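You operate a simulated robot arm through the tools that you are given. There is no shell and no other tool. Be economical: measure what you need, move in short steps, check, and stop when the job is done.

Carry out the task below with a simulated robot arm. There is one attempt and no reset: what you move stays moved.

TASK
Start a leak test on the jar with the grey cap.
Fine: stand it under the clear cover, shut the yellow valve and pump till the pointer is in the green.
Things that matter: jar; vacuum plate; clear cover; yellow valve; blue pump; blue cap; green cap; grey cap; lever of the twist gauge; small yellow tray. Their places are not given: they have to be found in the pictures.

It is judged by the outcome, as a careful person would: the job done as asked, and still so three seconds after it is handed in. It fails if anything else is knocked over, pushed out of place, dropped, spilled or broken.

THE ROBOT
A 6-joint arm with a two-finger parallel gripper, fixed in place. Base frame: the origin is at the foot of the arm, x ahead of it, y to its left, z up; the work surface is at about z = 760. Lengths are in mm, angles in rad, forces in N, time in s.
With the tool pointing down near the work surface it reaches from about 240 to 640 mm from the base axis. Its first joint turns from -1.152 to 1.152 rad. Payload 2.7 kg.
Tool frame: the origin (TCP) lies between the finger pads and is the grasp point; the fingertips stand 23 mm ahead of it; z points along the fingers, y is the line along which they close. The gripper opens to 94 mm. The fingers are 38 mm wide and 10 mm thick; the gripper's body (54 by 96 mm) begins 39 mm behind the TCP.
Orientation is that of the tool frame in the base frame, as [roll, pitch, yaw] about the fixed x, y, z axes, in that order (R = Rz(yaw) Ry(pitch) Rx(roll)). With the fingers straight down and closing along the base's y, the tool's x points along the base's -x, its y along +y and its z along -z.

THE INTERFACE
- The arm moves only by the tool nudge_tool. Its argument "rows" is one flat list of numbers, 7 for each row, row after row: the shift along the base's x, y, z in units of 250 mm (1.0 is 250 mm), then the turn, a rotation vector about the base's x, y, z in units of 90 degrees (1.0 is 90 degrees), then the gripper command, from -1 (shut) to 1 (fully open), values between in proportion. In form: [dx, dy, dz, ax, ay, az, grip, dx, dy, dz, ax, ay, az, grip, ...]. A call has 1 to 20 rows; each row is the pose to reach, as a shift and turn from the pose commanded when the call began. A call with a number of a shift or a turn outside -1 to 1 is refused whole. A row lasts 0.2 s, in which the tool goes at most 50 mm and 0.15 rad; a call with a longer step from one row to the next is refused whole, and so is a gripper value outside its range. A pose out of reach is approached as far as the arm can. The call stops where the force on the tool passes 40 N (or 10 N more than at its start, if that is more) or the arm is blocked; 0.2 s more then pass. The fingers move at their own pace (about 45 mm/s each) and stop on an object; they squeeze with about 21 N. The grip force told is the motor's: it shows also when the fingers shut on nothing. Time passes only in rows, and 0.2 s behind the last, so rows that repeat a pose let the fingers close. It gives the time, the measured TCP pose, the force on the tool (base axes), the opening and the grip force at its end, in the units of the frame above (readings bear some noise).
- Cameras (640 x 400 px; columns grow to the right, rows downward): "scene" is fixed at [79, -430, 1423.6]; the picture's right is [0.77, -0.63, 0.00], its down [-0.24, -0.29, -0.93] and it looks along [0.59, 0.72, -0.38] (base axes); focal length 373 px, centre (320, 200). "wrist" rides on the gripper at [-39, 0, -44] in the tool frame; the picture's right is [0.00, -1.00, 0.00], its down [0.97, 0.00, -0.24] and it looks along [0.24, 0.00, 0.97] (tool axes); focal length 218 px, centre (320, 200).
- capture(camera): a new picture of that camera. No time passes.
- locate(camera, pixels): for up to 12 pixels [column, row] of the newest picture of that camera ("zoom" is the newest enlarged one), the place [x, y, z] in the base frame of the surface seen there, good to about 2 mm. No time passes.
- inspect(camera, box): a new picture of the part [left, top, right, bottom] of that camera's present view, enlarged. No time passes.
- job_done(): hands the job in; it is judged then, once.

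Work in short steps. Measure before you move; look again where a grasp or a placing could have gone wrong, and mend it. You have 80 turns and 54 pictures in all, those below and enlarged ones among them. Open the gripper and draw the arm clear of the work before you hand the job in, unless the task says otherwise; then end with one line.

The tools are called after "Request:" by a JSON object that holds its "name" and its "arguments". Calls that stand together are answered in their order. nudge_tool: Moves the arm, as the interface text tells. Its arguments: {"type":"object","properties":{"rows":{"type":"array"}},"required":["rows"]} The other tools are called the same way: capture (camera) takes a picture; locate (camera, pixels) gives the place of the surface under pixels of a picture; inspect (camera, box) takes an enlarged picture of a part of a camera's view; job_done () hands the job in.

At the start:

```text
time_s: 0.0
ee_pos: [359.2, 160.1, 1186.8]
orientation: [3.142, -0.002, 3.141]
force: [-0.9, -0.7, -0.7]
opening: 93.9
grasp_force: 0.1
```

scene: 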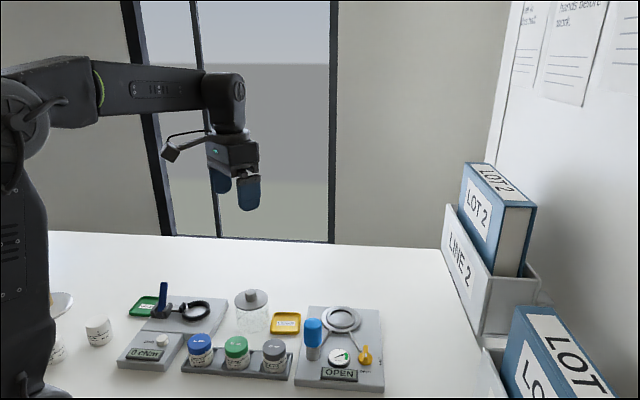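
wrist: 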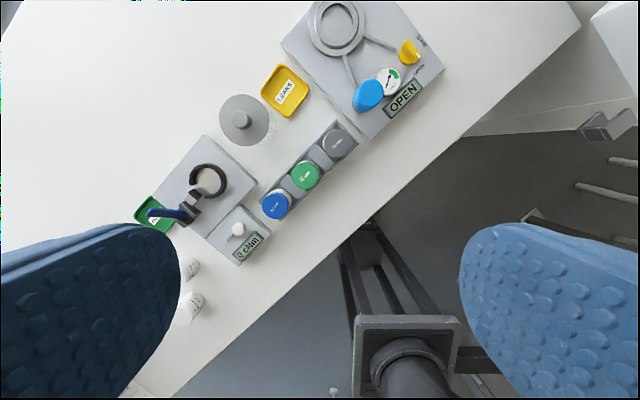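

The jars stand in a rack around (235,350), the clear cover at (252,312) and the vacuum station at (340,345). I'll enlarge both parts.

Request:
{"name": "inspect", "arguments": {"camera": "scene", "box": [180, 270, 400, 400]}}

Request:
{"name": "inspect", "arguments": {"camera": "wrist", "box": [190, 0, 470, 175]}}

```text
2.91 times, centred on (290, 335) of scene
```

zoom: 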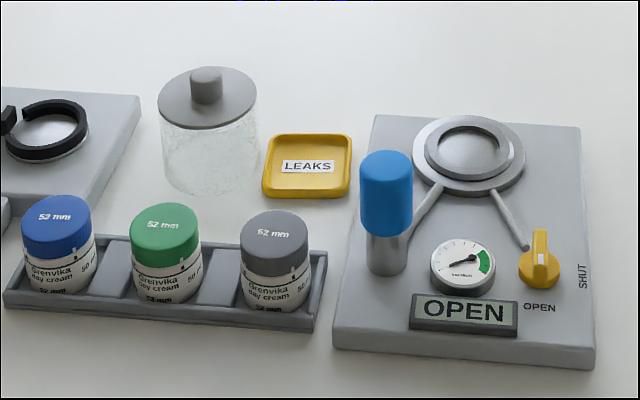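

```text
2.29 times, centred on (330, 88) of wrist
```

zoom: 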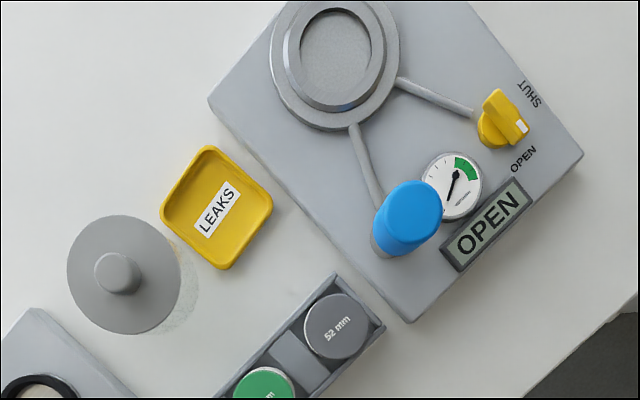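

The pictures are clear enough to measure. I'll locate the key points in the wrist zoom and in the scene.

Request:
{"name": "locate", "arguments": {"camera": "zoom", "pixels": [[117, 272], [338, 325], [306, 343], [362, 308], [335, 58], [283, 20], [375, 90], [415, 212], [505, 118], [485, 140], [522, 127], [240, 190]]}}

Request:
{"name": "locate", "arguments": {"camera": "scene", "pixels": [[251, 295], [275, 345], [264, 350], [287, 350], [341, 320], [325, 318], [357, 319], [313, 325], [312, 350], [366, 350], [366, 360], [275, 362]]}}

```text
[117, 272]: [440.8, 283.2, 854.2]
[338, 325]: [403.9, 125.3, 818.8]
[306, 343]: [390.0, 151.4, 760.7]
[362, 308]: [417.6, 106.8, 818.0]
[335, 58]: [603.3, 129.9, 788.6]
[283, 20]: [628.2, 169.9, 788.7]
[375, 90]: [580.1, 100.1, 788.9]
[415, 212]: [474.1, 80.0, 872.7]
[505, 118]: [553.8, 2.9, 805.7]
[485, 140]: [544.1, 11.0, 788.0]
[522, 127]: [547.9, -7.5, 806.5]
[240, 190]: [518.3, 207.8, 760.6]
```

```text
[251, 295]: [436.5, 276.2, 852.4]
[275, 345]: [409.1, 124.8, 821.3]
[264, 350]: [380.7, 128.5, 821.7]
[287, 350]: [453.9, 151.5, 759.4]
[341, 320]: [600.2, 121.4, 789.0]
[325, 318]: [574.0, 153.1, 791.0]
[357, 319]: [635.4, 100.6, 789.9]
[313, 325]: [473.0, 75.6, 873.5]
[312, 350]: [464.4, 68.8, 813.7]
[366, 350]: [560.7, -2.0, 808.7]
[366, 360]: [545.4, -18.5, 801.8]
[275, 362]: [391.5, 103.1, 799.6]
```

The grey cap's top is near (404,125,819), the plate near (602,126,789) and the knob near (438,280,854). I still need the rack's direction and the edges of the ring, so I'll locate those.

Request:
{"name": "locate", "arguments": {"camera": "wrist", "pixels": [[276, 205], [306, 174], [338, 141], [263, 201], [326, 123], [356, 140], [281, 40], [380, 139]]}}

Request:
{"name": "locate", "arguments": {"camera": "zoom", "pixels": [[270, 55], [398, 55], [335, 125], [347, 3], [285, 45], [383, 45], [330, 107], [70, 272], [180, 272], [100, 272], [135, 272], [117, 330]]}}

```text
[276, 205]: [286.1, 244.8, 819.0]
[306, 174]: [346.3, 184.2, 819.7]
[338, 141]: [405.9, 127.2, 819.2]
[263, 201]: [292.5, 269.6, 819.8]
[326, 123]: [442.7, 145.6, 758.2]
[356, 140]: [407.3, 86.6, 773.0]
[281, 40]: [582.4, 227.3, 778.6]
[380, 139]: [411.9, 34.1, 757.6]
```

```text
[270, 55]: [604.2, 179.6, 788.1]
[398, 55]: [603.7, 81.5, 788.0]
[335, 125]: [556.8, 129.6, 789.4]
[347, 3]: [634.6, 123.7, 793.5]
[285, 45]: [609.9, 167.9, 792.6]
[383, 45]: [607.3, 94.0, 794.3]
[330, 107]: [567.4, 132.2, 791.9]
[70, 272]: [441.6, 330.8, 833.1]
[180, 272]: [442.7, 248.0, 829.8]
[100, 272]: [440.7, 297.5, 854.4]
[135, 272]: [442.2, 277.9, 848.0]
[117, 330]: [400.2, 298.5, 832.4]
```

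The ring centre is about (604,130) and the rack runs at -45°. I'll close along the rack (+45° yaw), so the wrist camera stays clear of the pump, and move above the grey-capped jar.

Request:
{"name": "nudge_tool", "arguments": {"rows": [0.031, -0.023, -0.158, 0, 0, 0.0833, 0.6, 0.061, -0.045, -0.316, 0, 0, 0.1667, 0.6, 0.092, -0.068, -0.474, 0, 0, 0.25, 0.6, 0.123, -0.091, -0.632, 0, 0, 0.3333, 0.6, 0.153, -0.113, -0.79, 0, 0, 0.4167, 0.6, 0.184, -0.136, -0.947, 0, 0, 0.5, 0.6, 0.184, -0.136, -0.947, 0, 0, 0.5, 0.6]}}

Request:
{"name": "capture", "arguments": {"camera": "wrist"}}

```text
time_s: 1.6
ee_pos: [402.4, 122.9, 950.9]
orientation: [-3.14, 0.0, -2.354]
force: [-0.2, -0.6, -0.2]
opening: 75.0
grasp_force: 0.0
```

```text
49 pictures are left
```

wrist: 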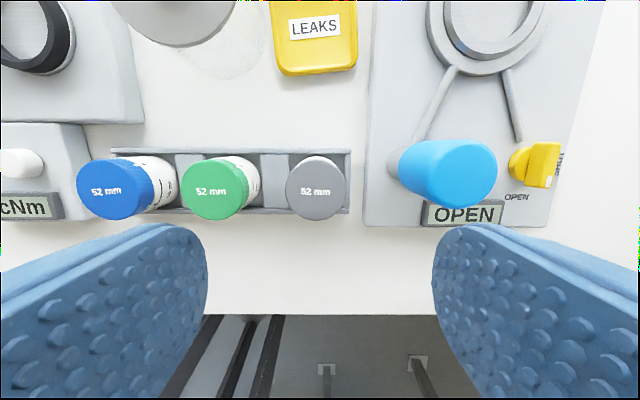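

The grey cap is centred near (316,188). I'll locate its edges, the pump and the valve.

Request:
{"name": "locate", "arguments": {"camera": "wrist", "pixels": [[290, 188], [342, 188], [316, 160], [316, 214], [400, 172], [495, 178], [470, 177], [470, 147], [470, 206], [272, 165], [550, 165], [535, 165]]}}

```text
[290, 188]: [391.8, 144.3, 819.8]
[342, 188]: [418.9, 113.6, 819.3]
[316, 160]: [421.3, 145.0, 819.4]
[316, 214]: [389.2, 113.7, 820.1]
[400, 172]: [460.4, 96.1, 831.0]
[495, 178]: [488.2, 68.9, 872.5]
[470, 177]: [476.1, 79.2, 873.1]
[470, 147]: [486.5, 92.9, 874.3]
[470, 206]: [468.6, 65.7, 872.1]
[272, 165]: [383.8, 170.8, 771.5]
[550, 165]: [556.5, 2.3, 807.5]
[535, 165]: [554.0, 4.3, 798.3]
```

The cap centre is about (405,129). I'll descend halfway and check the pose.

Request:
{"name": "nudge_tool", "arguments": {"rows": [0, 0.012, -0.12, 0, 0, 0, 0.6, 0, 0.012, -0.24, 0, 0, 0, 0.6, 0, 0.012, -0.36, 0, 0, 0, 0.6, 0, 0.012, -0.36, 0, 0, 0, 0.6]}}

```text
time_s: 2.6
ee_pos: [406.4, 129.2, 861.4]
orientation: [-3.141, 0.0, -2.356]
force: [-0.6, 1.3, 0.9]
opening: 75.2
grasp_force: 0.1
```

On target, so I'll go down to z≈804 and close.

Request:
{"name": "nudge_tool", "arguments": {"rows": [0, 0, -0.08, 0, 0, 0, 0.6, 0, 0, -0.16, 0, 0, 0, 0.6, 0, 0, -0.225, 0, 0, 0, 0.6, 0, 0, -0.225, 0, 0, 0, 0.6, 0, 0, -0.225, 0, 0, 0, -1, 0, 0, -0.225, 0, 0, 0, -1, 0, 0, -0.225, 0, 0, 0, -1, 0, 0, -0.225, 0, 0, 0, -1]}}

```text
time_s: 4.4
ee_pos: [405.0, 129.6, 804.5]
orientation: [3.14, 0.0, -2.355]
force: [-0.7, 0.2, 0.3]
opening: 50.9
grasp_force: 21.0
```

Gripped, with the opening at 50.9. Now I'll lift to z≈925.

Request:
{"name": "nudge_tool", "arguments": {"rows": [0, 0, 0.06, 0, 0, 0, -1, 0, 0, 0.16, 0, 0, 0, -1, 0, 0, 0.28, 0, 0, 0, -1, 0, 0, 0.4, 0, 0, 0, -1, 0, 0, 0.48, 0, 0, 0, -1, 0, 0, 0.48, 0, 0, 0, -1]}}

Request:
{"name": "capture", "arguments": {"camera": "scene"}}

```text
time_s: 5.8
ee_pos: [405.4, 127.5, 921.0]
orientation: [3.141, 0.0, -2.355]
force: [-0.5, -0.5, -1.0]
opening: 50.9
grasp_force: 21.2
```

```text
48 pictures are left
```

scene: 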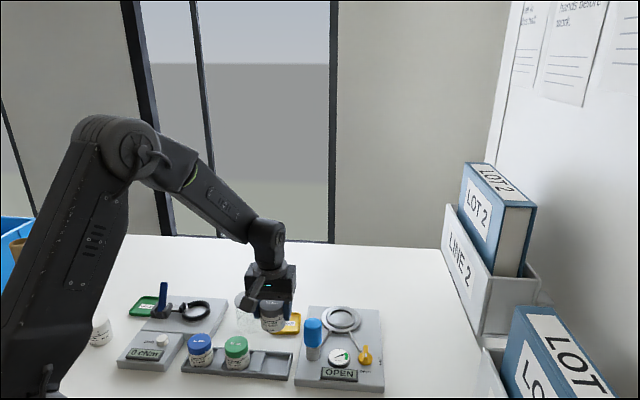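

The jar is held upright. Before placing it I'll measure the plate more closely in an enlarged view.

Request:
{"name": "inspect", "arguments": {"camera": "scene", "box": [300, 295, 380, 345]}}

```text
8.00 times, centred on (340, 320) of scene
```

zoom: 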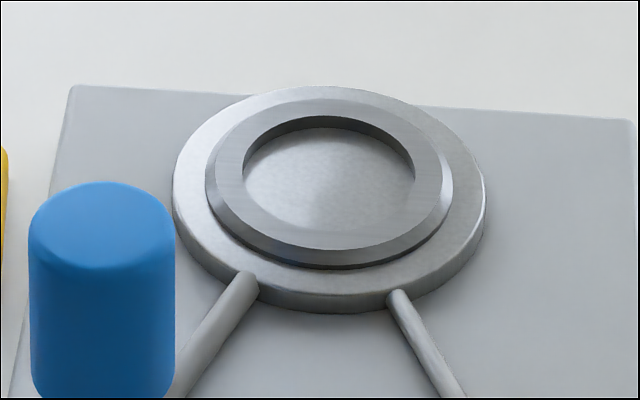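

Request:
{"name": "locate", "arguments": {"camera": "zoom", "pixels": [[240, 172], [417, 172], [330, 112], [320, 240], [178, 195], [482, 195], [330, 90], [330, 285], [330, 190], [212, 185], [445, 185], [325, 255]]}}

```text
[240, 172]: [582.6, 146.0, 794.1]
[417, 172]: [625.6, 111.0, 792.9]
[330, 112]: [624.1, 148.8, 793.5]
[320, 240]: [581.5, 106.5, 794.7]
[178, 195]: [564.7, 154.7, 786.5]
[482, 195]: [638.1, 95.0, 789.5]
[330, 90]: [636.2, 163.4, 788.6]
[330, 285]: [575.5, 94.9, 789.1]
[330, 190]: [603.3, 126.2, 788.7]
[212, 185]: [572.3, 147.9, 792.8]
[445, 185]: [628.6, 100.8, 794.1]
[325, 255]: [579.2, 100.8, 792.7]
```

The plate centre is (603.8,129), with an inner recess of about Ø60 and its floor at 788.6. I'll carry the jar over it at this height.

Request:
{"name": "nudge_tool", "arguments": {"rows": [0.1, 0, 0, 0, 0, 0, -1, 0.25, 0, 0, 0, 0, 0, -1, 0.4, 0, 0, 0, 0, 0, -1, 0.55, 0, 0, 0, 0, 0, -1, 0.7, 0, 0, 0, 0, 0, -1, 0.794, 0, 0, 0, 0, 0, -1, 0.794, 0, 0, 0, 0, 0, -1, 0.794, 0, 0, 0, 0, 0, -1]}}

Request:
{"name": "inspect", "arguments": {"camera": "scene", "box": [270, 230, 430, 330]}}

Request:
{"name": "capture", "arguments": {"camera": "wrist"}}

```text
time_s: 7.6
ee_pos: [604.0, 126.6, 923.9]
orientation: [3.141, 0.0, -2.356]
force: [-0.9, 0.9, -0.6]
opening: 51.1
grasp_force: 21.5
```

```text
4.00 times, centred on (350, 280) of scene
```

zoom: 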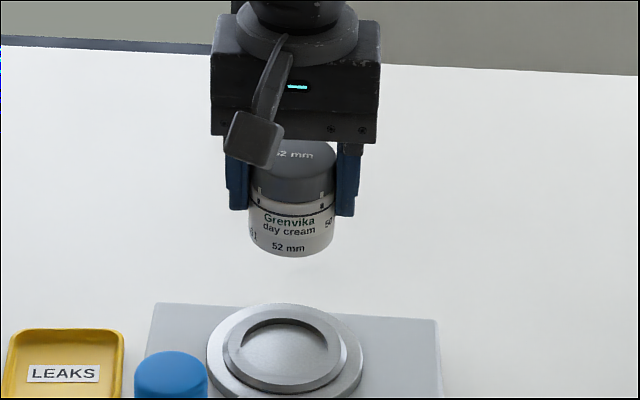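

```text
45 pictures are left
```

wrist: 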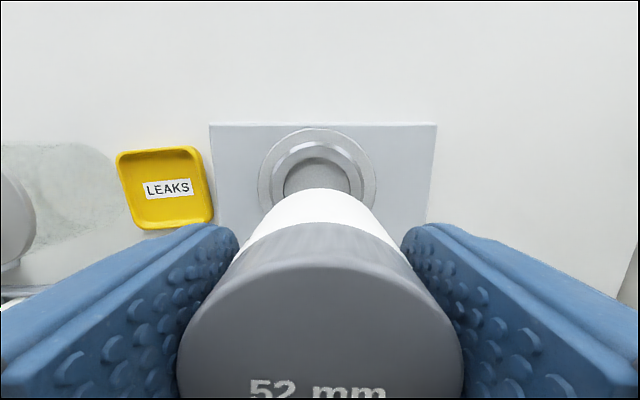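

The jar hangs upright. I'll check its centre using its silhouette edges in the zoom.

Request:
{"name": "inspect", "arguments": {"camera": "scene", "box": [310, 255, 374, 295]}}

Request:
{"name": "locate", "arguments": {"camera": "wrist", "pixels": [[264, 185], [376, 185], [320, 129], [285, 187], [350, 187], [318, 160]]}}

```text
10.00 times, centred on (342, 275) of scene
```

zoom: 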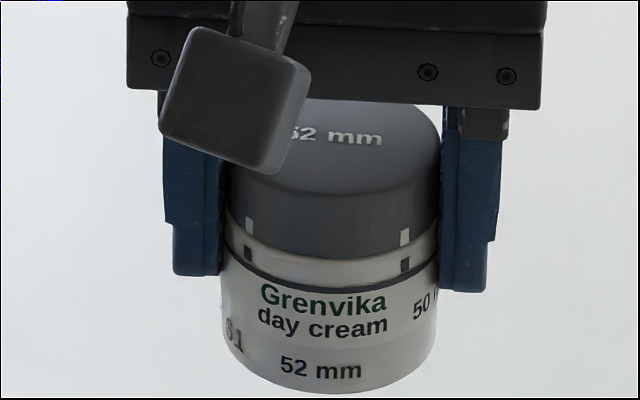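

```text
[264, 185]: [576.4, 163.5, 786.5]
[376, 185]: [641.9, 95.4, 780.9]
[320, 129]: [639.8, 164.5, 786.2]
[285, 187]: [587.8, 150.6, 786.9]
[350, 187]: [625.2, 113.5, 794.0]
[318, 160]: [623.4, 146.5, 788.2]
```

Request:
{"name": "locate", "arguments": {"camera": "zoom", "pixels": [[226, 320], [434, 320], [330, 388], [330, 320], [330, 180], [433, 140], [390, 110]]}}

```text
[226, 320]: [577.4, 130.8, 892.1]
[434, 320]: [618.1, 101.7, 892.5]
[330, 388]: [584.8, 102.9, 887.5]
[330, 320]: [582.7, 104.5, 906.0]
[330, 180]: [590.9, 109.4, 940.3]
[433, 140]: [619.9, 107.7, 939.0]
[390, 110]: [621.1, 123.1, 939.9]
```

The readings disagree by a few mm, so I'll take another pose reading and measure the cap rim from the wrist.

Request:
{"name": "nudge_tool", "arguments": {"rows": [0, 0, 0, 0, 0, 0, -1]}}

Request:
{"name": "locate", "arguments": {"camera": "wrist", "pixels": [[320, 262], [320, 268], [182, 355], [460, 355], [320, 390], [320, 200], [320, 235]]}}

```text
time_s: 8.0
ee_pos: [604.6, 126.8, 924.6]
orientation: [3.14, -0.001, -2.356]
force: [-0.4, -0.8, -0.9]
opening: 51.1
grasp_force: 20.4
```

```text
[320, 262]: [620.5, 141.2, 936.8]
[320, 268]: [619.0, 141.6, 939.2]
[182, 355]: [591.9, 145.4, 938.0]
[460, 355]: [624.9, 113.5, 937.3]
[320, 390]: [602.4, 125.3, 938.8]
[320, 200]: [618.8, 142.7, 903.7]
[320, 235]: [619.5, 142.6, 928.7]
```

The jar sits about 2 mm behind the TCP, so I'll correct by (+2,+3) mm. Then I'll lower to just above the plate.

Request:
{"name": "nudge_tool", "arguments": {"rows": [0.008, 0.012, -0.1, 0, 0, 0, -1, 0.008, 0.012, -0.2, 0, 0, 0, -1, 0.008, 0.012, -0.3, 0, 0, 0, -1, 0.008, 0.012, -0.33, 0, 0, 0, -1, 0.008, 0.012, -0.33, 0, 0, 0, -1]}}

Request:
{"name": "inspect", "arguments": {"camera": "scene", "box": [302, 285, 382, 335]}}

Request:
{"name": "capture", "arguments": {"camera": "wrist"}}

```text
time_s: 9.2
ee_pos: [606.1, 130.2, 841.7]
orientation: [3.141, 0.0, -2.356]
force: [1.4, 0.3, -0.1]
opening: 51.2
grasp_force: 21.2
```

```text
8.00 times, centred on (342, 310) of scene
```

zoom: 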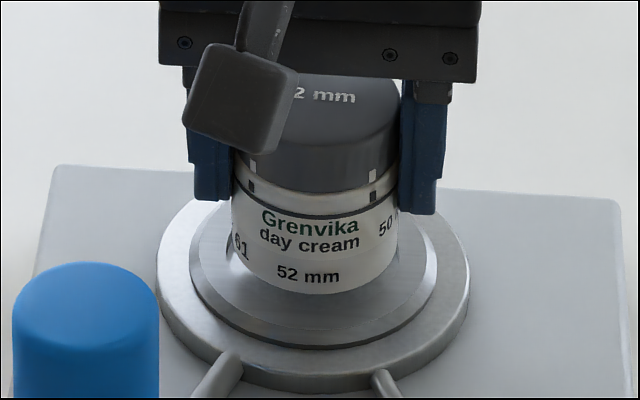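

```text
42 pictures are left
```

wrist: 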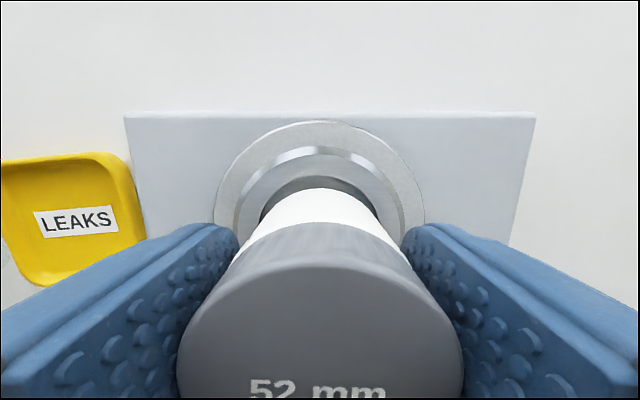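

Left to right it's centred (jar column 314, ring column 313.5). For the front-to-back fit I'll locate the jar's bottom edge and the ring.

Request:
{"name": "locate", "arguments": {"camera": "zoom", "pixels": [[316, 291], [316, 297], [316, 285], [316, 325], [316, 345], [316, 310], [316, 150]]}}

Request:
{"name": "locate", "arguments": {"camera": "wrist", "pixels": [[320, 192], [320, 187], [320, 178], [320, 150], [320, 122], [320, 195], [320, 210]]}}

```text
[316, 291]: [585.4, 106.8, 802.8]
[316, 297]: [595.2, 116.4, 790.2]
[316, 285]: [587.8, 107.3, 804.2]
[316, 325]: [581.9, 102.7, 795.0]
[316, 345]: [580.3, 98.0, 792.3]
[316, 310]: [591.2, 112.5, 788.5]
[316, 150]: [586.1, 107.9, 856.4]
```

```text
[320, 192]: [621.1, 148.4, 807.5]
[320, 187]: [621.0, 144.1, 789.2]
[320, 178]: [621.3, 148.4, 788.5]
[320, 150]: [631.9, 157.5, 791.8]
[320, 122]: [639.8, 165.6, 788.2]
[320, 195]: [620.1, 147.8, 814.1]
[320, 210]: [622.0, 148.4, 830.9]
```

The jar's front is at (586,107) and its far edge at (621,148). Both fit inside the recess, so I'll lower it gently.

Request:
{"name": "nudge_tool", "arguments": {"rows": [0, 0, -0.016, 0, 0, 0, -1, 0, 0, -0.032, 0, 0, 0, -1, 0, 0, -0.044, 0, 0, 0, -1, 0, 0, -0.044, 0, 0, 0, -1]}}

Request:
{"name": "inspect", "arguments": {"camera": "scene", "box": [302, 285, 382, 335]}}

```text
time_s: 10.2
ee_pos: [605.9, 131.9, 830.9]
orientation: [3.141, -0.001, -2.356]
force: [0.3, -0.2, -0.8]
opening: 51.2
grasp_force: 21.4
```

```text
8.00 times, centred on (342, 310) of scene
```

zoom: 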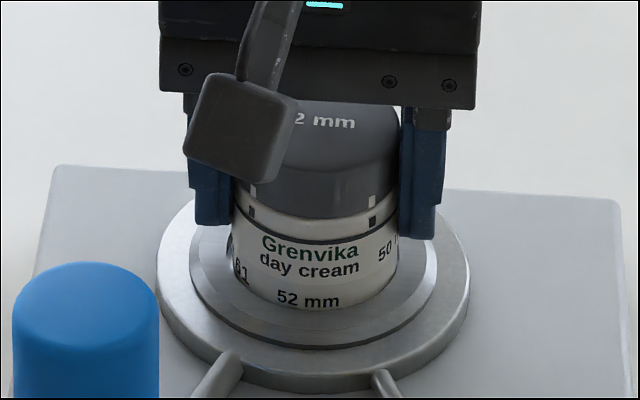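

The jar's base has entered the recess. I'll continue in 1 mm steps.

Request:
{"name": "nudge_tool", "arguments": {"rows": [0, 0, -0.004, 0, 0, 0, -1, 0, 0, -0.008, 0, 0, 0, -1, 0, 0, -0.008, 0, 0, 0, -1]}}

```text
time_s: 11.0
ee_pos: [607.8, 132.1, 831.1]
orientation: [-3.139, 0.003, -2.356]
force: [-4.9, 0.9, 17.1]
opening: 51.2
grasp_force: 21.4
```

There's contact with 17 N upward. I'll back off slightly and check the seat before letting go.

Request:
{"name": "nudge_tool", "arguments": {"rows": [0, 0, 0.006, 0, 0, 0, -1, 0, 0, 0.006, 0, 0, 0, -1]}}

Request:
{"name": "inspect", "arguments": {"camera": "scene", "box": [318, 295, 366, 325]}}

Request:
{"name": "inspect", "arguments": {"camera": "wrist", "box": [200, 100, 440, 250]}}

```text
time_s: 11.6
ee_pos: [605.0, 132.3, 830.3]
orientation: [-3.141, 0.0, -2.356]
force: [2.5, -0.3, 6.4]
opening: 51.3
grasp_force: 21.4
```

```text
13.33 times, centred on (342, 310) of scene
```

zoom: 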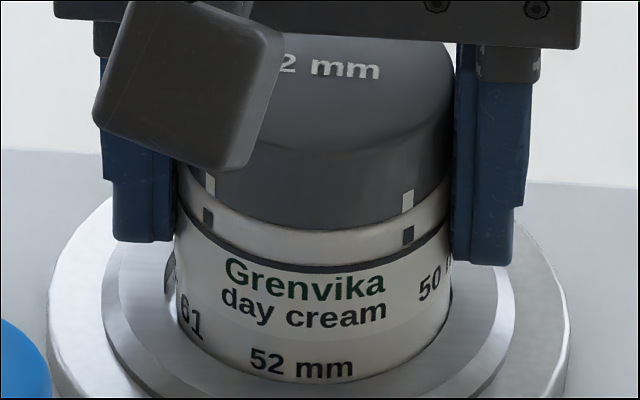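

```text
2.67 times, centred on (320, 175) of wrist
```

zoom: 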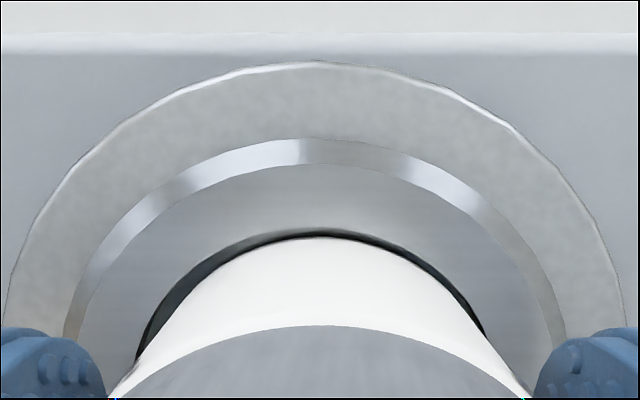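

A dark gap shows all around the jar at the recess, so it's seated. I'll open and rise straight up.

Request:
{"name": "nudge_tool", "arguments": {"rows": [0, 0, 0, 0, 0, 0, 0, 0, 0, 0, 0, 0, 0, 0.6, 0, 0, 0, 0, 0, 0, 0.6, 0, 0, 0.1, 0, 0, 0, 0.6, 0, 0, 0.25, 0, 0, 0, 0.6, 0, 0, 0.4, 0, 0, 0, 0.6, 0, 0, 0.5, 0, 0, 0, 0.6, 0, 0, 0.5, 0, 0, 0, 0.6]}}

Request:
{"name": "capture", "arguments": {"camera": "wrist"}}

Request:
{"name": "inspect", "arguments": {"camera": "scene", "box": [302, 285, 382, 335]}}

```text
time_s: 13.4
ee_pos: [606.4, 128.9, 956.6]
orientation: [-3.141, 0.002, -2.357]
force: [-0.1, 0.2, 1.0]
opening: 75.0
grasp_force: 0.0
```

```text
38 pictures are left
```

wrist: 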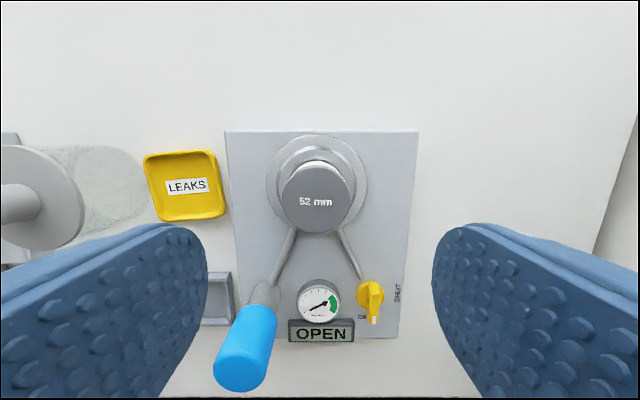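

```text
8.00 times, centred on (342, 310) of scene
```

zoom: 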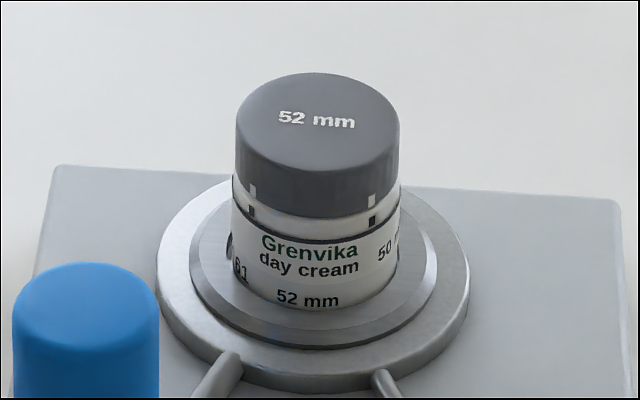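

The jar stands free. I'll check that its cap is level and measure the knob again from here.

Request:
{"name": "locate", "arguments": {"camera": "wrist", "pixels": [[290, 203], [343, 203], [316, 178], [316, 228], [370, 287], [370, 318], [360, 295], [383, 293], [320, 300], [250, 370]]}}

Request:
{"name": "inspect", "arguments": {"camera": "scene", "box": [220, 280, 284, 340]}}

```text
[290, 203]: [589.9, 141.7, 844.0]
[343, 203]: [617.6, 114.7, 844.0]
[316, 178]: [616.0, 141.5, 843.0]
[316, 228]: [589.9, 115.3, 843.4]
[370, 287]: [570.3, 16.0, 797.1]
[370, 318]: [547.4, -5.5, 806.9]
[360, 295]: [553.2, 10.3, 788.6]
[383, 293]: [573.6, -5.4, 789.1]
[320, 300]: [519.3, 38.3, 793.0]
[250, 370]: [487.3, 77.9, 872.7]
```

```text
6.67 times, centred on (252, 310) of scene
```

zoom: 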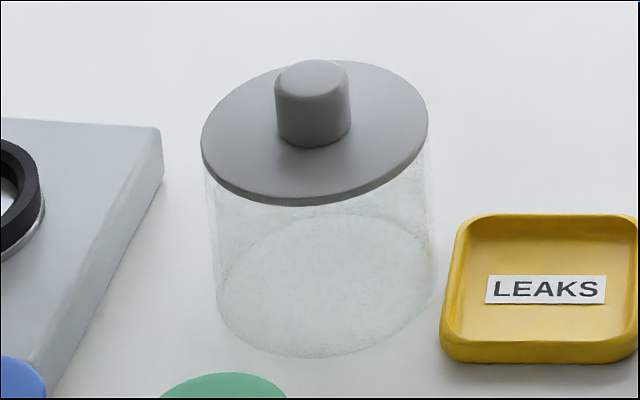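

Request:
{"name": "locate", "arguments": {"camera": "zoom", "pixels": [[206, 140], [424, 112], [316, 195], [325, 64], [278, 85], [348, 85], [312, 70], [312, 92], [312, 120], [250, 110], [390, 110], [312, 150]]}}

```text
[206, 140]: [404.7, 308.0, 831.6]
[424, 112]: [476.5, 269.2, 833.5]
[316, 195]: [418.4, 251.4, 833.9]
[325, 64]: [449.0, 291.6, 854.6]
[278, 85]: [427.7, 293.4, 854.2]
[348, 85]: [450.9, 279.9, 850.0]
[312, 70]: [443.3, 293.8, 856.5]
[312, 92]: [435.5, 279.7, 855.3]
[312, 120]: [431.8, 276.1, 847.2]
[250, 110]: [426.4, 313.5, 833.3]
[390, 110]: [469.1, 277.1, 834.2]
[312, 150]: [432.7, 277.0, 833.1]
```

The cap is level at 843.5 and the jar is centred at (603.5,128.3). The knob is at about (440.5,287.5), with its top at 855 and the lid at 833. I'll move above it.

Request:
{"name": "nudge_tool", "arguments": {"rows": [-0.06, 0.056, 0, 0, 0, 0, 0.6, -0.18, 0.17, 0, 0, 0, 0, 0.6, -0.3, 0.283, 0, 0, 0, 0, 0.6, -0.42, 0.396, 0, 0, 0, 0, 0.6, -0.54, 0.51, 0, 0, 0, 0, 0.6, -0.64, 0.602, 0, 0, 0, 0, 0.6, -0.661, 0.622, 0, 0, 0, 0, 0.6, -0.661, 0.622, 0, 0, 0, 0, 0.6]}}

Request:
{"name": "capture", "arguments": {"camera": "wrist"}}

```text
time_s: 15.2
ee_pos: [441.9, 286.1, 954.0]
orientation: [3.14, -0.002, -2.355]
force: [-0.5, 0.0, -0.4]
opening: 75.1
grasp_force: 0.0
```

```text
35 pictures are left
```

wrist: 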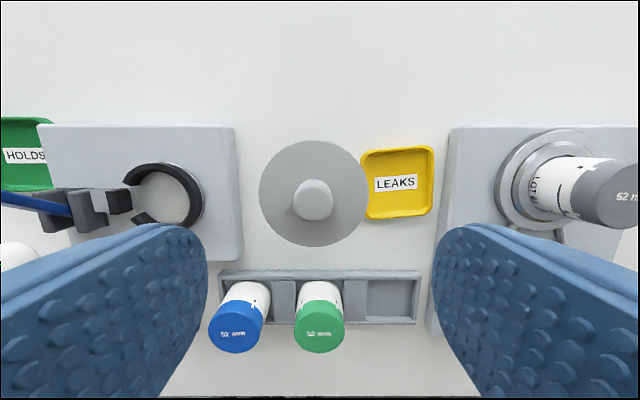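

Request:
{"name": "locate", "arguments": {"camera": "wrist", "pixels": [[261, 193], [368, 193], [314, 142], [314, 244], [296, 203], [331, 203], [314, 190], [314, 219], [30, 200], [100, 205], [365, 155]]}}

```text
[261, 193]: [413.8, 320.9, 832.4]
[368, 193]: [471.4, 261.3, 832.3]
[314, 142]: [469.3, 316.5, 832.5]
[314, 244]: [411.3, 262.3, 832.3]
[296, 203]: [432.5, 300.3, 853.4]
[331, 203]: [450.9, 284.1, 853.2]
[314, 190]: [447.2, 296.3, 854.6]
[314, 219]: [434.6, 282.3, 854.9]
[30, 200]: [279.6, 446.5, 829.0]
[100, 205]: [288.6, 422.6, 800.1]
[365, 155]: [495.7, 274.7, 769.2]
```

The knob centre is about (441,290). I'll descend until the tips are just above the lid (TCP 860) and close.

Request:
{"name": "nudge_tool", "arguments": {"rows": [0.003, 0.008, -0.1, 0, 0, 0, 0.4, 0.003, 0.008, -0.22, 0, 0, 0, 0.4, 0.003, 0.008, -0.32, 0, 0, 0, 0.4, 0.003, 0.008, -0.376, 0, 0, 0, 0.4, 0.003, 0.008, -0.376, 0, 0, 0, 0.4]}}

Request:
{"name": "inspect", "arguments": {"camera": "scene", "box": [212, 270, 292, 340]}}

```text
time_s: 16.4
ee_pos: [442.0, 286.9, 863.3]
orientation: [3.141, 0.0, -2.357]
force: [0.0, 1.1, 0.3]
opening: 66.1
grasp_force: 0.1
```

```text
5.71 times, centred on (252, 305) of scene
```

zoom: 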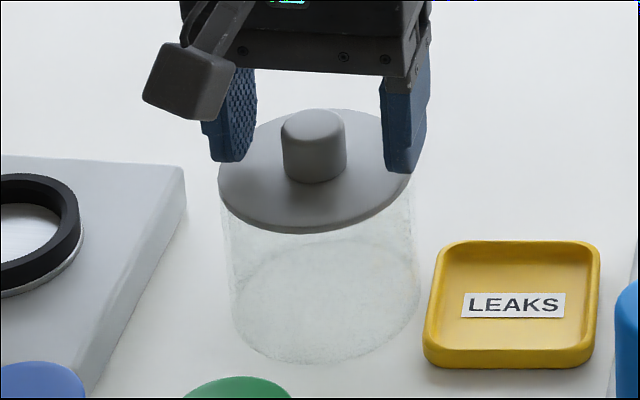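

The fingers straddle the knob with their tips clear of the lid. I'll go 3 mm lower, then close.

Request:
{"name": "nudge_tool", "arguments": {"rows": [0, 0, -0.01, 0, 0, 0, 0.4, 0, 0, -0.01, 0, 0, 0, -0.1, 0, 0, -0.01, 0, 0, 0, -1, 0, 0, -0.01, 0, 0, 0, -1, 0, 0, -0.01, 0, 0, 0, -1, 0, 0, -0.01, 0, 0, 0, -1]}}

```text
time_s: 17.8
ee_pos: [441.3, 288.2, 859.5]
orientation: [3.14, 0.001, -2.355]
force: [0.4, 0.6, -0.8]
opening: 27.2
grasp_force: 21.2
```

The knob is gripped with the opening at 27.2. I'll lift straight up.

Request:
{"name": "nudge_tool", "arguments": {"rows": [0, 0, 0.03, 0, 0, 0, -1, 0, 0, 0.1, 0, 0, 0, -1, 0, 0, 0.2, 0, 0, 0, -1, 0, 0, 0.32, 0, 0, 0, -1, 0, 0, 0.44, 0, 0, 0, -1, 0, 0, 0.5, 0, 0, 0, -1, 0, 0, 0.5, 0, 0, 0, -1]}}

Request:
{"name": "capture", "arguments": {"camera": "scene"}}

```text
time_s: 19.4
ee_pos: [442.0, 290.8, 983.9]
orientation: [-3.141, -0.001, -2.356]
force: [-0.4, 0.1, -0.8]
opening: 27.1
grasp_force: 20.7
```

```text
33 pictures are left
```

scene: 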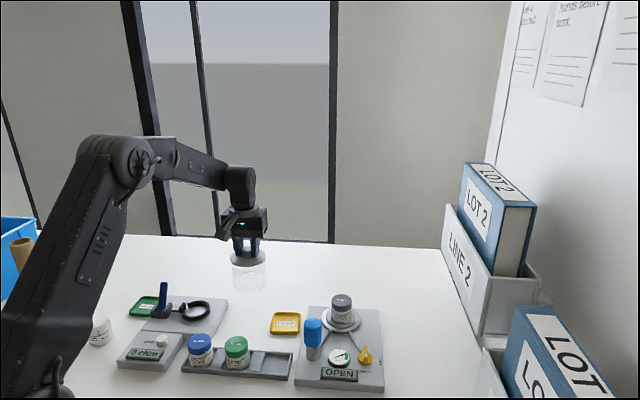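

The cover is lifted and hanging level. I'll carry it over the plate centre (604,128.7).

Request:
{"name": "nudge_tool", "arguments": {"rows": [0.05, -0.049, 0, 0, 0, 0, -1, 0.15, -0.148, 0, 0, 0, 0, -1, 0.26, -0.257, 0, 0, 0, 0, -1, 0.37, -0.366, 0, 0, 0, 0, -1, 0.48, -0.475, 0, 0, 0, 0, -1, 0.58, -0.574, 0, 0, 0, 0, -1, 0.64, -0.633, 0, 0, 0, 0, -1, 0.651, -0.644, 0, 0, 0, 0, -1, 0.651, -0.644, 0, 0, 0, 0, -1, 0.651, -0.644, 0, 0, 0, 0, -1]}}

Request:
{"name": "inspect", "arguments": {"camera": "scene", "box": [280, 225, 408, 345]}}

Request:
{"name": "capture", "arguments": {"camera": "wrist"}}

```text
time_s: 21.6
ee_pos: [607.7, 126.3, 985.8]
orientation: [3.141, 0.001, -2.356]
force: [1.0, 0.3, -0.2]
opening: 27.1
grasp_force: 20.3
```

```text
3.33 times, centred on (344, 285) of scene
```

zoom: 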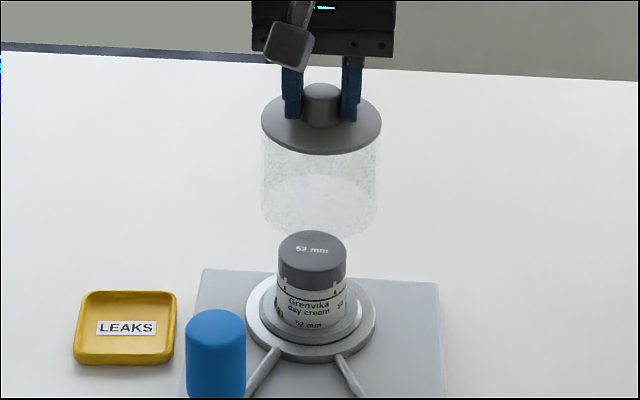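

```text
31 pictures are left
```

wrist: 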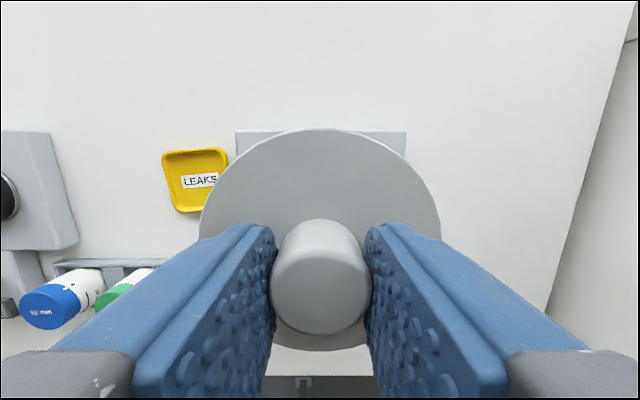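

The lid sits about 4 mm to the right of the ring's axis, and the pose reading (607.7,126.3) agrees. I'll correct that and re-read.

Request:
{"name": "nudge_tool", "arguments": {"rows": [-0.007, 0.005, 0, 0, 0, 0, -1, -0.007, 0.005, -0.04, 0, 0, 0, -1, -0.007, 0.005, -0.06, 0, 0, 0, -1, -0.007, 0.005, -0.06, 0, 0, 0, -1, -0.007, 0.005, -0.06, 0, 0, 0, -1]}}

Request:
{"name": "capture", "arguments": {"camera": "wrist"}}

Request:
{"name": "inspect", "arguments": {"camera": "scene", "box": [296, 245, 392, 335]}}

```text
time_s: 22.8
ee_pos: [601.4, 128.5, 969.4]
orientation: [-3.141, 0.0, -2.357]
force: [-0.5, -0.1, -1.4]
opening: 27.2
grasp_force: 20.6
```

```text
30 pictures are left
```

wrist: 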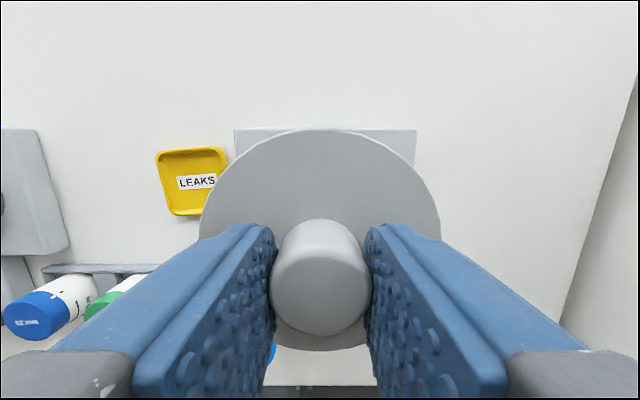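

```text
4.44 times, centred on (344, 290) of scene
```

zoom: 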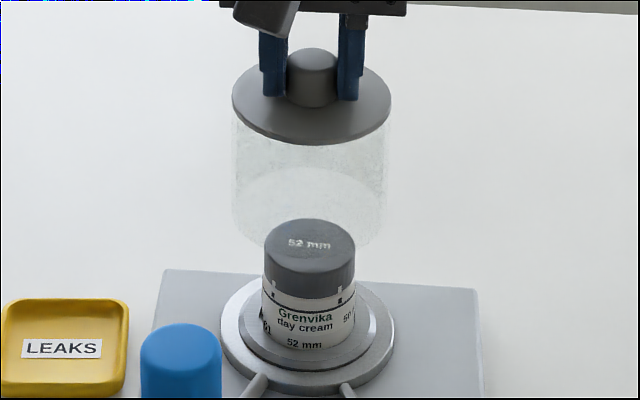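

Request:
{"name": "locate", "arguments": {"camera": "wrist", "pixels": [[320, 131], [202, 215], [438, 215], [320, 222], [230, 160], [410, 160]]}}

Request:
{"name": "locate", "arguments": {"camera": "zoom", "pixels": [[235, 97], [388, 97], [311, 142], [311, 50], [222, 337], [391, 337], [307, 378]]}}

Request:
{"name": "nudge_tool", "arguments": {"rows": [0, 0, 0, 0, 0, 0, -1]}}

```text
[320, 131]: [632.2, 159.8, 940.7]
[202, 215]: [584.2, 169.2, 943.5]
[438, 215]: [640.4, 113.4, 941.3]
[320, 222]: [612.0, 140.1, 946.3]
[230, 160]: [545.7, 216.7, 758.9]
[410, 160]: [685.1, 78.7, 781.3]
```

```text
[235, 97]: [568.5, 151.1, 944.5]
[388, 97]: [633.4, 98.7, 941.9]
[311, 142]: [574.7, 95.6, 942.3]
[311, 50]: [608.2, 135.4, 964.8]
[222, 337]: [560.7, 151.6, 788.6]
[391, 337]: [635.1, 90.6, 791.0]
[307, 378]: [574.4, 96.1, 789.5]
```

```text
time_s: 23.2
ee_pos: [602.0, 129.7, 971.1]
orientation: [3.141, 0.001, -2.355]
force: [0.5, 1.1, -1.4]
opening: 27.1
grasp_force: 21.0
```

The cover centre is about (602,128.5) against the ring's (603.8,129). I'll shift +1.5 mm in x and lower over the jar to about 10 mm above the plate.

Request:
{"name": "nudge_tool", "arguments": {"rows": [0.006, 0, -0.04, 0, 0, 0, -1, 0.006, 0, -0.1, 0, 0, 0, -1, 0.006, 0, -0.16, 0, 0, 0, -1, 0.006, 0, -0.22, 0, 0, 0, -1, 0.006, 0, -0.268, 0, 0, 0, -1, 0.006, 0, -0.268, 0, 0, 0, -1]}}

Request:
{"name": "inspect", "arguments": {"camera": "scene", "box": [296, 270, 392, 330]}}

```text
time_s: 24.6
ee_pos: [604.7, 129.5, 901.5]
orientation: [3.141, -0.002, -2.355]
force: [0.4, 0.7, -1.3]
opening: 27.2
grasp_force: 20.8
```

```text
6.67 times, centred on (344, 300) of scene
```

zoom: 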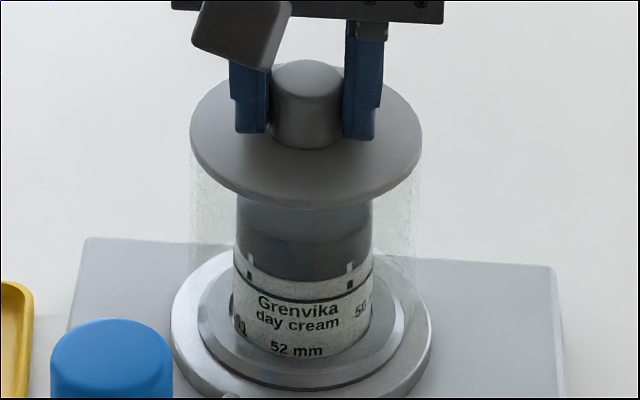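

The cover is well aligned (lid column 306, 305 expected). I'll lower it gently to contact.

Request:
{"name": "nudge_tool", "arguments": {"rows": [0, 0, -0.012, 0, 0, 0, -1, 0, 0, -0.024, 0, 0, 0, -1, 0, 0, -0.03, 0, 0, 0, -1, 0, 0, -0.034, 0, 0, 0, -1, 0, 0, -0.034, 0, 0, 0, -1]}}

```text
time_s: 25.8
ee_pos: [603.2, 129.5, 894.6]
orientation: [-3.141, 0.0, -2.356]
force: [-0.1, -0.4, -1.9]
opening: 27.1
grasp_force: 21.1
```

Request:
{"name": "nudge_tool", "arguments": {"rows": [0, 0, -0.004, 0, 0, 0, -1, 0, 0, -0.008, 0, 0, 0, -1, 0, 0, -0.012, 0, 0, 0, -1, 0, 0, -0.012, 0, 0, 0, -1]}}

Request:
{"name": "inspect", "arguments": {"camera": "scene", "box": [296, 280, 392, 340]}}

```text
time_s: 26.8
ee_pos: [603.2, 128.6, 891.0]
orientation: [3.141, -0.001, -2.355]
force: [0.6, -0.1, -0.4]
opening: 27.5
grasp_force: 21.1
```

```text
6.67 times, centred on (344, 310) of scene
```

zoom: 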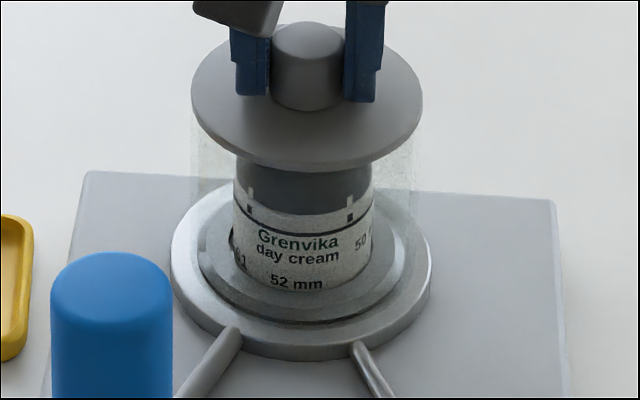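

Request:
{"name": "nudge_tool", "arguments": {"rows": [0, 0, -0.004, 0, 0, 0, -1, 0, 0, -0.008, 0, 0, 0, -1, 0, 0, -0.012, 0, 0, 0, -1, 0, 0, -0.012, 0, 0, 0, -1]}}

```text
time_s: 27.8
ee_pos: [604.0, 128.9, 890.7]
orientation: [-3.14, 0.0, -2.353]
force: [-8.1, -1.2, 11.3]
opening: 27.1
grasp_force: 20.8
```

There's contact at 11 N. I'll ease off 2 mm, open and rise clear.

Request:
{"name": "nudge_tool", "arguments": {"rows": [0, 0, 0.008, 0, 0, 0, -1, 0, 0, 0.008, 0, 0, 0, -0.1, 0, 0, 0.008, 0, 0, 0, 0.3, 0, 0, 0.008, 0, 0, 0, 0.3, 0, 0, 0.1, 0, 0, 0, 0.3, 0, 0, 0.25, 0, 0, 0, 0.3, 0, 0, 0.4, 0, 0, 0, 0.3, 0, 0, 0.4, 0, 0, 0, 0.3]}}

Request:
{"name": "inspect", "arguments": {"camera": "scene", "box": [286, 275, 398, 400]}}

Request:
{"name": "capture", "arguments": {"camera": "wrist"}}

```text
time_s: 29.6
ee_pos: [602.6, 130.8, 989.9]
orientation: [-3.141, -0.001, -2.355]
force: [0.9, 0.3, -0.5]
opening: 61.4
grasp_force: 0.0
```

```text
3.20 times, centred on (342, 338) of scene
```

zoom: 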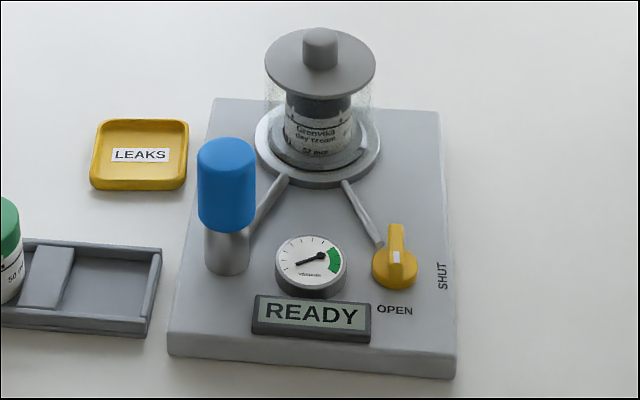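

```text
25 pictures are left
```

wrist: 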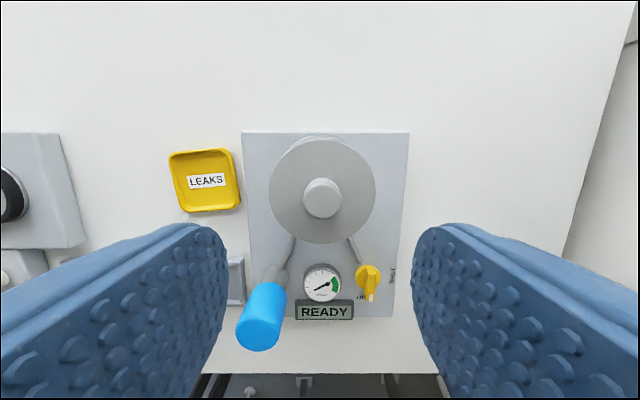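

The display reads READY, so the cover is seated. I'll now move above the yellow valve (~(556,3)); the finger closing axis is already across its handle.

Request:
{"name": "nudge_tool", "arguments": {"rows": [-0.05, -0.12, 0, 0, 0, 0, 0.3, -0.1, -0.27, 0, 0, 0, 0, 0.3, -0.15, -0.42, 0, 0, 0, 0, 0.3, -0.19, -0.507, 0, 0, 0, 0, 0.3, -0.19, -0.507, -0.15, 0, 0, 0, 0.3, -0.19, -0.507, -0.3, 0, 0, 0, 0.3, -0.19, -0.507, -0.3, 0, 0, 0, 0.3]}}

Request:
{"name": "capture", "arguments": {"camera": "wrist"}}

```text
time_s: 31.2
ee_pos: [557.3, 4.1, 914.0]
orientation: [-3.141, 0.001, -2.356]
force: [-0.4, 0.4, -0.3]
opening: 61.5
grasp_force: 0.0
```

```text
24 pictures are left
```

wrist: 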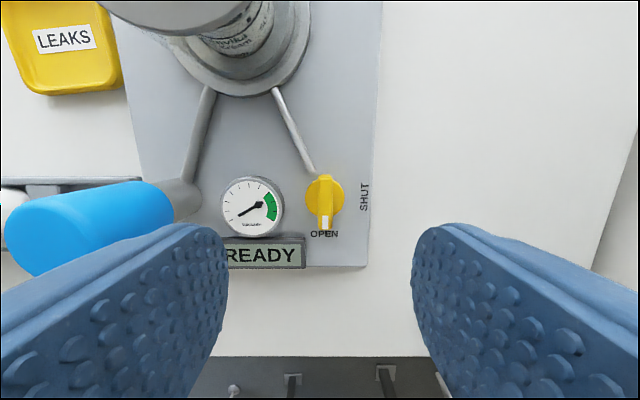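

Request:
{"name": "inspect", "arguments": {"camera": "wrist", "box": [280, 150, 400, 250]}}

```text
4.00 times, centred on (340, 200) of wrist
```

zoom: 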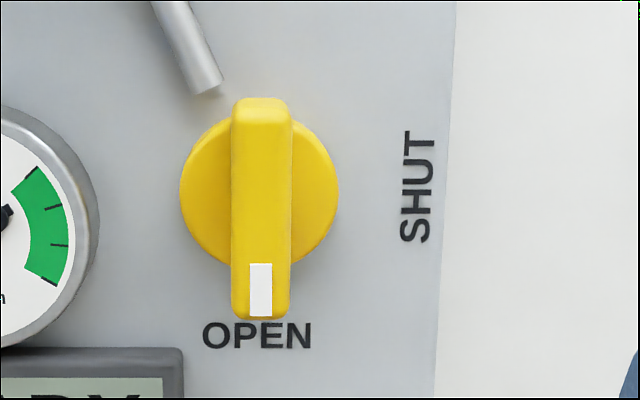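

Request:
{"name": "locate", "arguments": {"camera": "zoom", "pixels": [[262, 125], [262, 310], [262, 215], [237, 215], [284, 215], [188, 195], [332, 195], [262, 105], [215, 230], [310, 230], [410, 185], [90, 220]]}}

```text
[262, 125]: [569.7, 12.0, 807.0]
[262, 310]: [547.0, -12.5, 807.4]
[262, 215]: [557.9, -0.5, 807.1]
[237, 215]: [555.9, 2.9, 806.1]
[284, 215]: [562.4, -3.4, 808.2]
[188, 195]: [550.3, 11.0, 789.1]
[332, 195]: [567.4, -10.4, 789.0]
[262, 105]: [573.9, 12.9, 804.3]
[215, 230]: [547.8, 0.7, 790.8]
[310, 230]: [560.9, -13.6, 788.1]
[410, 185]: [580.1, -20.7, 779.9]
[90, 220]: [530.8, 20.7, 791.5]
```

The handle is a bar about 34×9 centred on (559,0.3), with its top at 807. I'll narrow the gripper to about 30 mm to avoid the gauge and descend to z≈832.

Request:
{"name": "nudge_tool", "arguments": {"rows": [0.011, -0.011, 0, 0, 0, 0, -0.36, 0.011, -0.011, -0.1, 0, 0, 0, -0.36, 0.011, -0.011, -0.22, 0, 0, 0, -0.36, 0.011, -0.011, -0.32, 0, 0, 0, -0.36, 0.011, -0.011, -0.32, 0, 0, 0, -0.36]}}

Request:
{"name": "capture", "arguments": {"camera": "wrist"}}

Request:
{"name": "inspect", "arguments": {"camera": "scene", "box": [310, 310, 406, 370]}}

```text
time_s: 32.4
ee_pos: [558.6, -0.0, 831.9]
orientation: [-3.141, 0.0, -2.357]
force: [0.0, -0.7, 0.0]
opening: 30.2
grasp_force: 0.1
```

```text
22 pictures are left
```

wrist: 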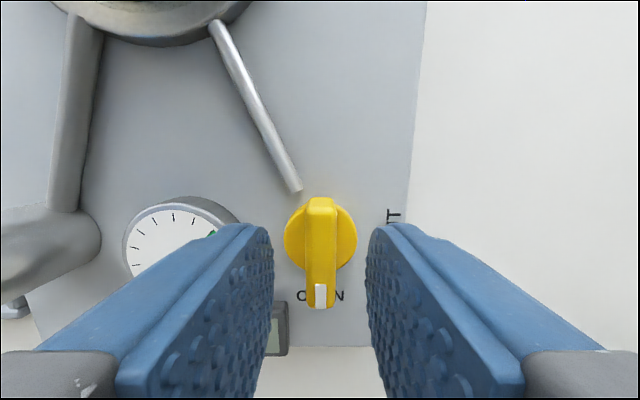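

```text
6.67 times, centred on (358, 340) of scene
```

zoom: 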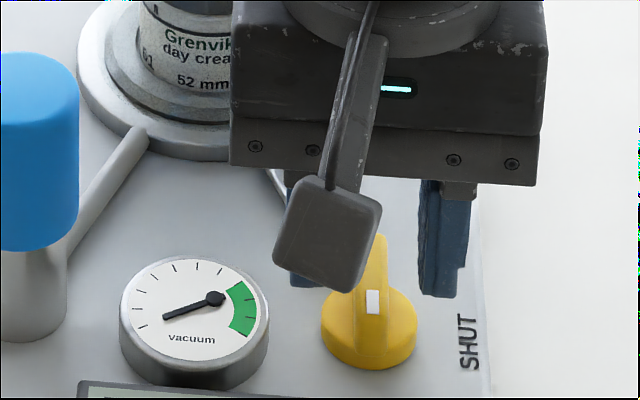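

A box hangs off the gripper's near side, around (330,240) in the zoom. I'll locate it so it clears everything during the turn.

Request:
{"name": "locate", "arguments": {"camera": "zoom", "pixels": [[330, 235], [345, 288], [280, 255], [380, 210], [330, 185], [445, 292], [390, 150]]}}

```text
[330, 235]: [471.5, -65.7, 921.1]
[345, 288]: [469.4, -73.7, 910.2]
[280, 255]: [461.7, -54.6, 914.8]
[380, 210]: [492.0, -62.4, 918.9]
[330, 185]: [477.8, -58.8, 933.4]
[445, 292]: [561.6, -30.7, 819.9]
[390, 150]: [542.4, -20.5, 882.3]
```

The box hangs well above everything at 105 mm out, so the turn is safe. I'll descend to 816 and close on the handle.

Request:
{"name": "nudge_tool", "arguments": {"rows": [0, 0, -0.03, 0, 0, 0, -0.36, 0, 0, -0.062, 0, 0, 0, -0.36, 0, 0, -0.062, 0, 0, 0, -0.36, 0, 0, -0.062, 0, 0, 0, -1, 0, 0, -0.062, 0, 0, 0, -1, 0, 0, -0.062, 0, 0, 0, -1]}}

```text
time_s: 33.8
ee_pos: [559.2, 0.6, 816.3]
orientation: [3.14, -0.001, -2.355]
force: [-7.7, 8.8, 3.4]
opening: 11.0
grasp_force: 45.2
```

I have the handle (opening 11). Now I'll turn it counter-clockwise by 90° toward SHUT, half first.

Request:
{"name": "nudge_tool", "arguments": {"rows": [0, 0, 0, 0, 0, 0.08, -1, 0, 0, 0, 0, 0, 0.16, -1, 0, 0, 0, 0, 0, 0.24, -1, 0, 0, 0, 0, 0, 0.32, -1, 0, 0, 0, 0, 0, 0.4, -1, 0, 0, 0, 0, 0, 0.48, -1]}}

```text
time_s: 35.2
ee_pos: [558.8, 0.5, 817.3]
orientation: [3.141, 0.001, -1.599]
force: [-5.8, 17.4, -9.7]
opening: 10.9
grasp_force: 45.0
```

Request:
{"name": "nudge_tool", "arguments": {"rows": [0, 0.003, 0, 0, 0, 0.08, -1, 0, 0.004, 0, 0, 0, 0.16, -1, 0, 0.004, 0, 0, 0, 0.24, -1, 0, 0.004, 0, 0, 0, 0.32, -1, 0, 0.004, 0, 0, 0, 0.4, -1, 0, 0.004, 0, 0, 0, 0.48, -1, 0, 0.004, 0, 0, 0, 0.52, -1, 0, 0.004, 0, 0, 0, 0.52, -1]}}

Request:
{"name": "inspect", "arguments": {"camera": "scene", "box": [310, 310, 406, 385]}}

```text
time_s: 37.0
ee_pos: [557.3, -0.1, 815.9]
orientation: [3.14, 0.002, -0.783]
force: [-7.4, 5.6, -20.0]
opening: 10.9
grasp_force: 45.0
```

```text
5.33 times, centred on (358, 348) of scene
```

zoom: 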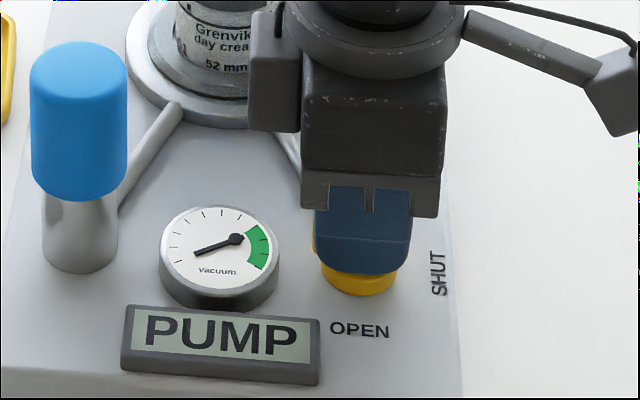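

The display reads PUMP, so the valve is shut. I'll release with a small opening and rise.

Request:
{"name": "nudge_tool", "arguments": {"rows": [0, 0, 0, 0, 0, 0, -0.36, 0, 0, 0, 0, 0, 0, -0.36, 0, 0, 0.04, 0, 0, 0, -0.36, 0, 0, 0.16, 0, 0, 0, -0.36, 0, 0, 0.3, 0, 0, 0, -0.36, 0, 0, 0.46, 0, 0, 0, -0.36, 0, 0, 0.46, 0, 0, 0, -0.36]}}

Request:
{"name": "inspect", "arguments": {"camera": "scene", "box": [286, 275, 398, 400]}}

```text
time_s: 38.6
ee_pos: [561.1, 3.0, 933.5]
orientation: [-3.14, 0.001, -0.786]
force: [-0.1, 0.2, -0.4]
opening: 29.9
grasp_force: 0.0
```

```text
3.20 times, centred on (342, 338) of scene
```

zoom: 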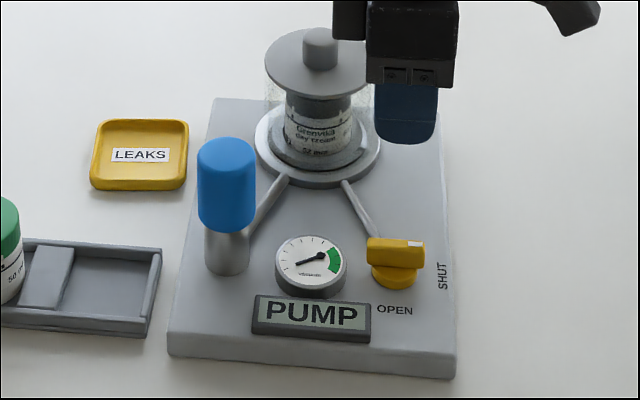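

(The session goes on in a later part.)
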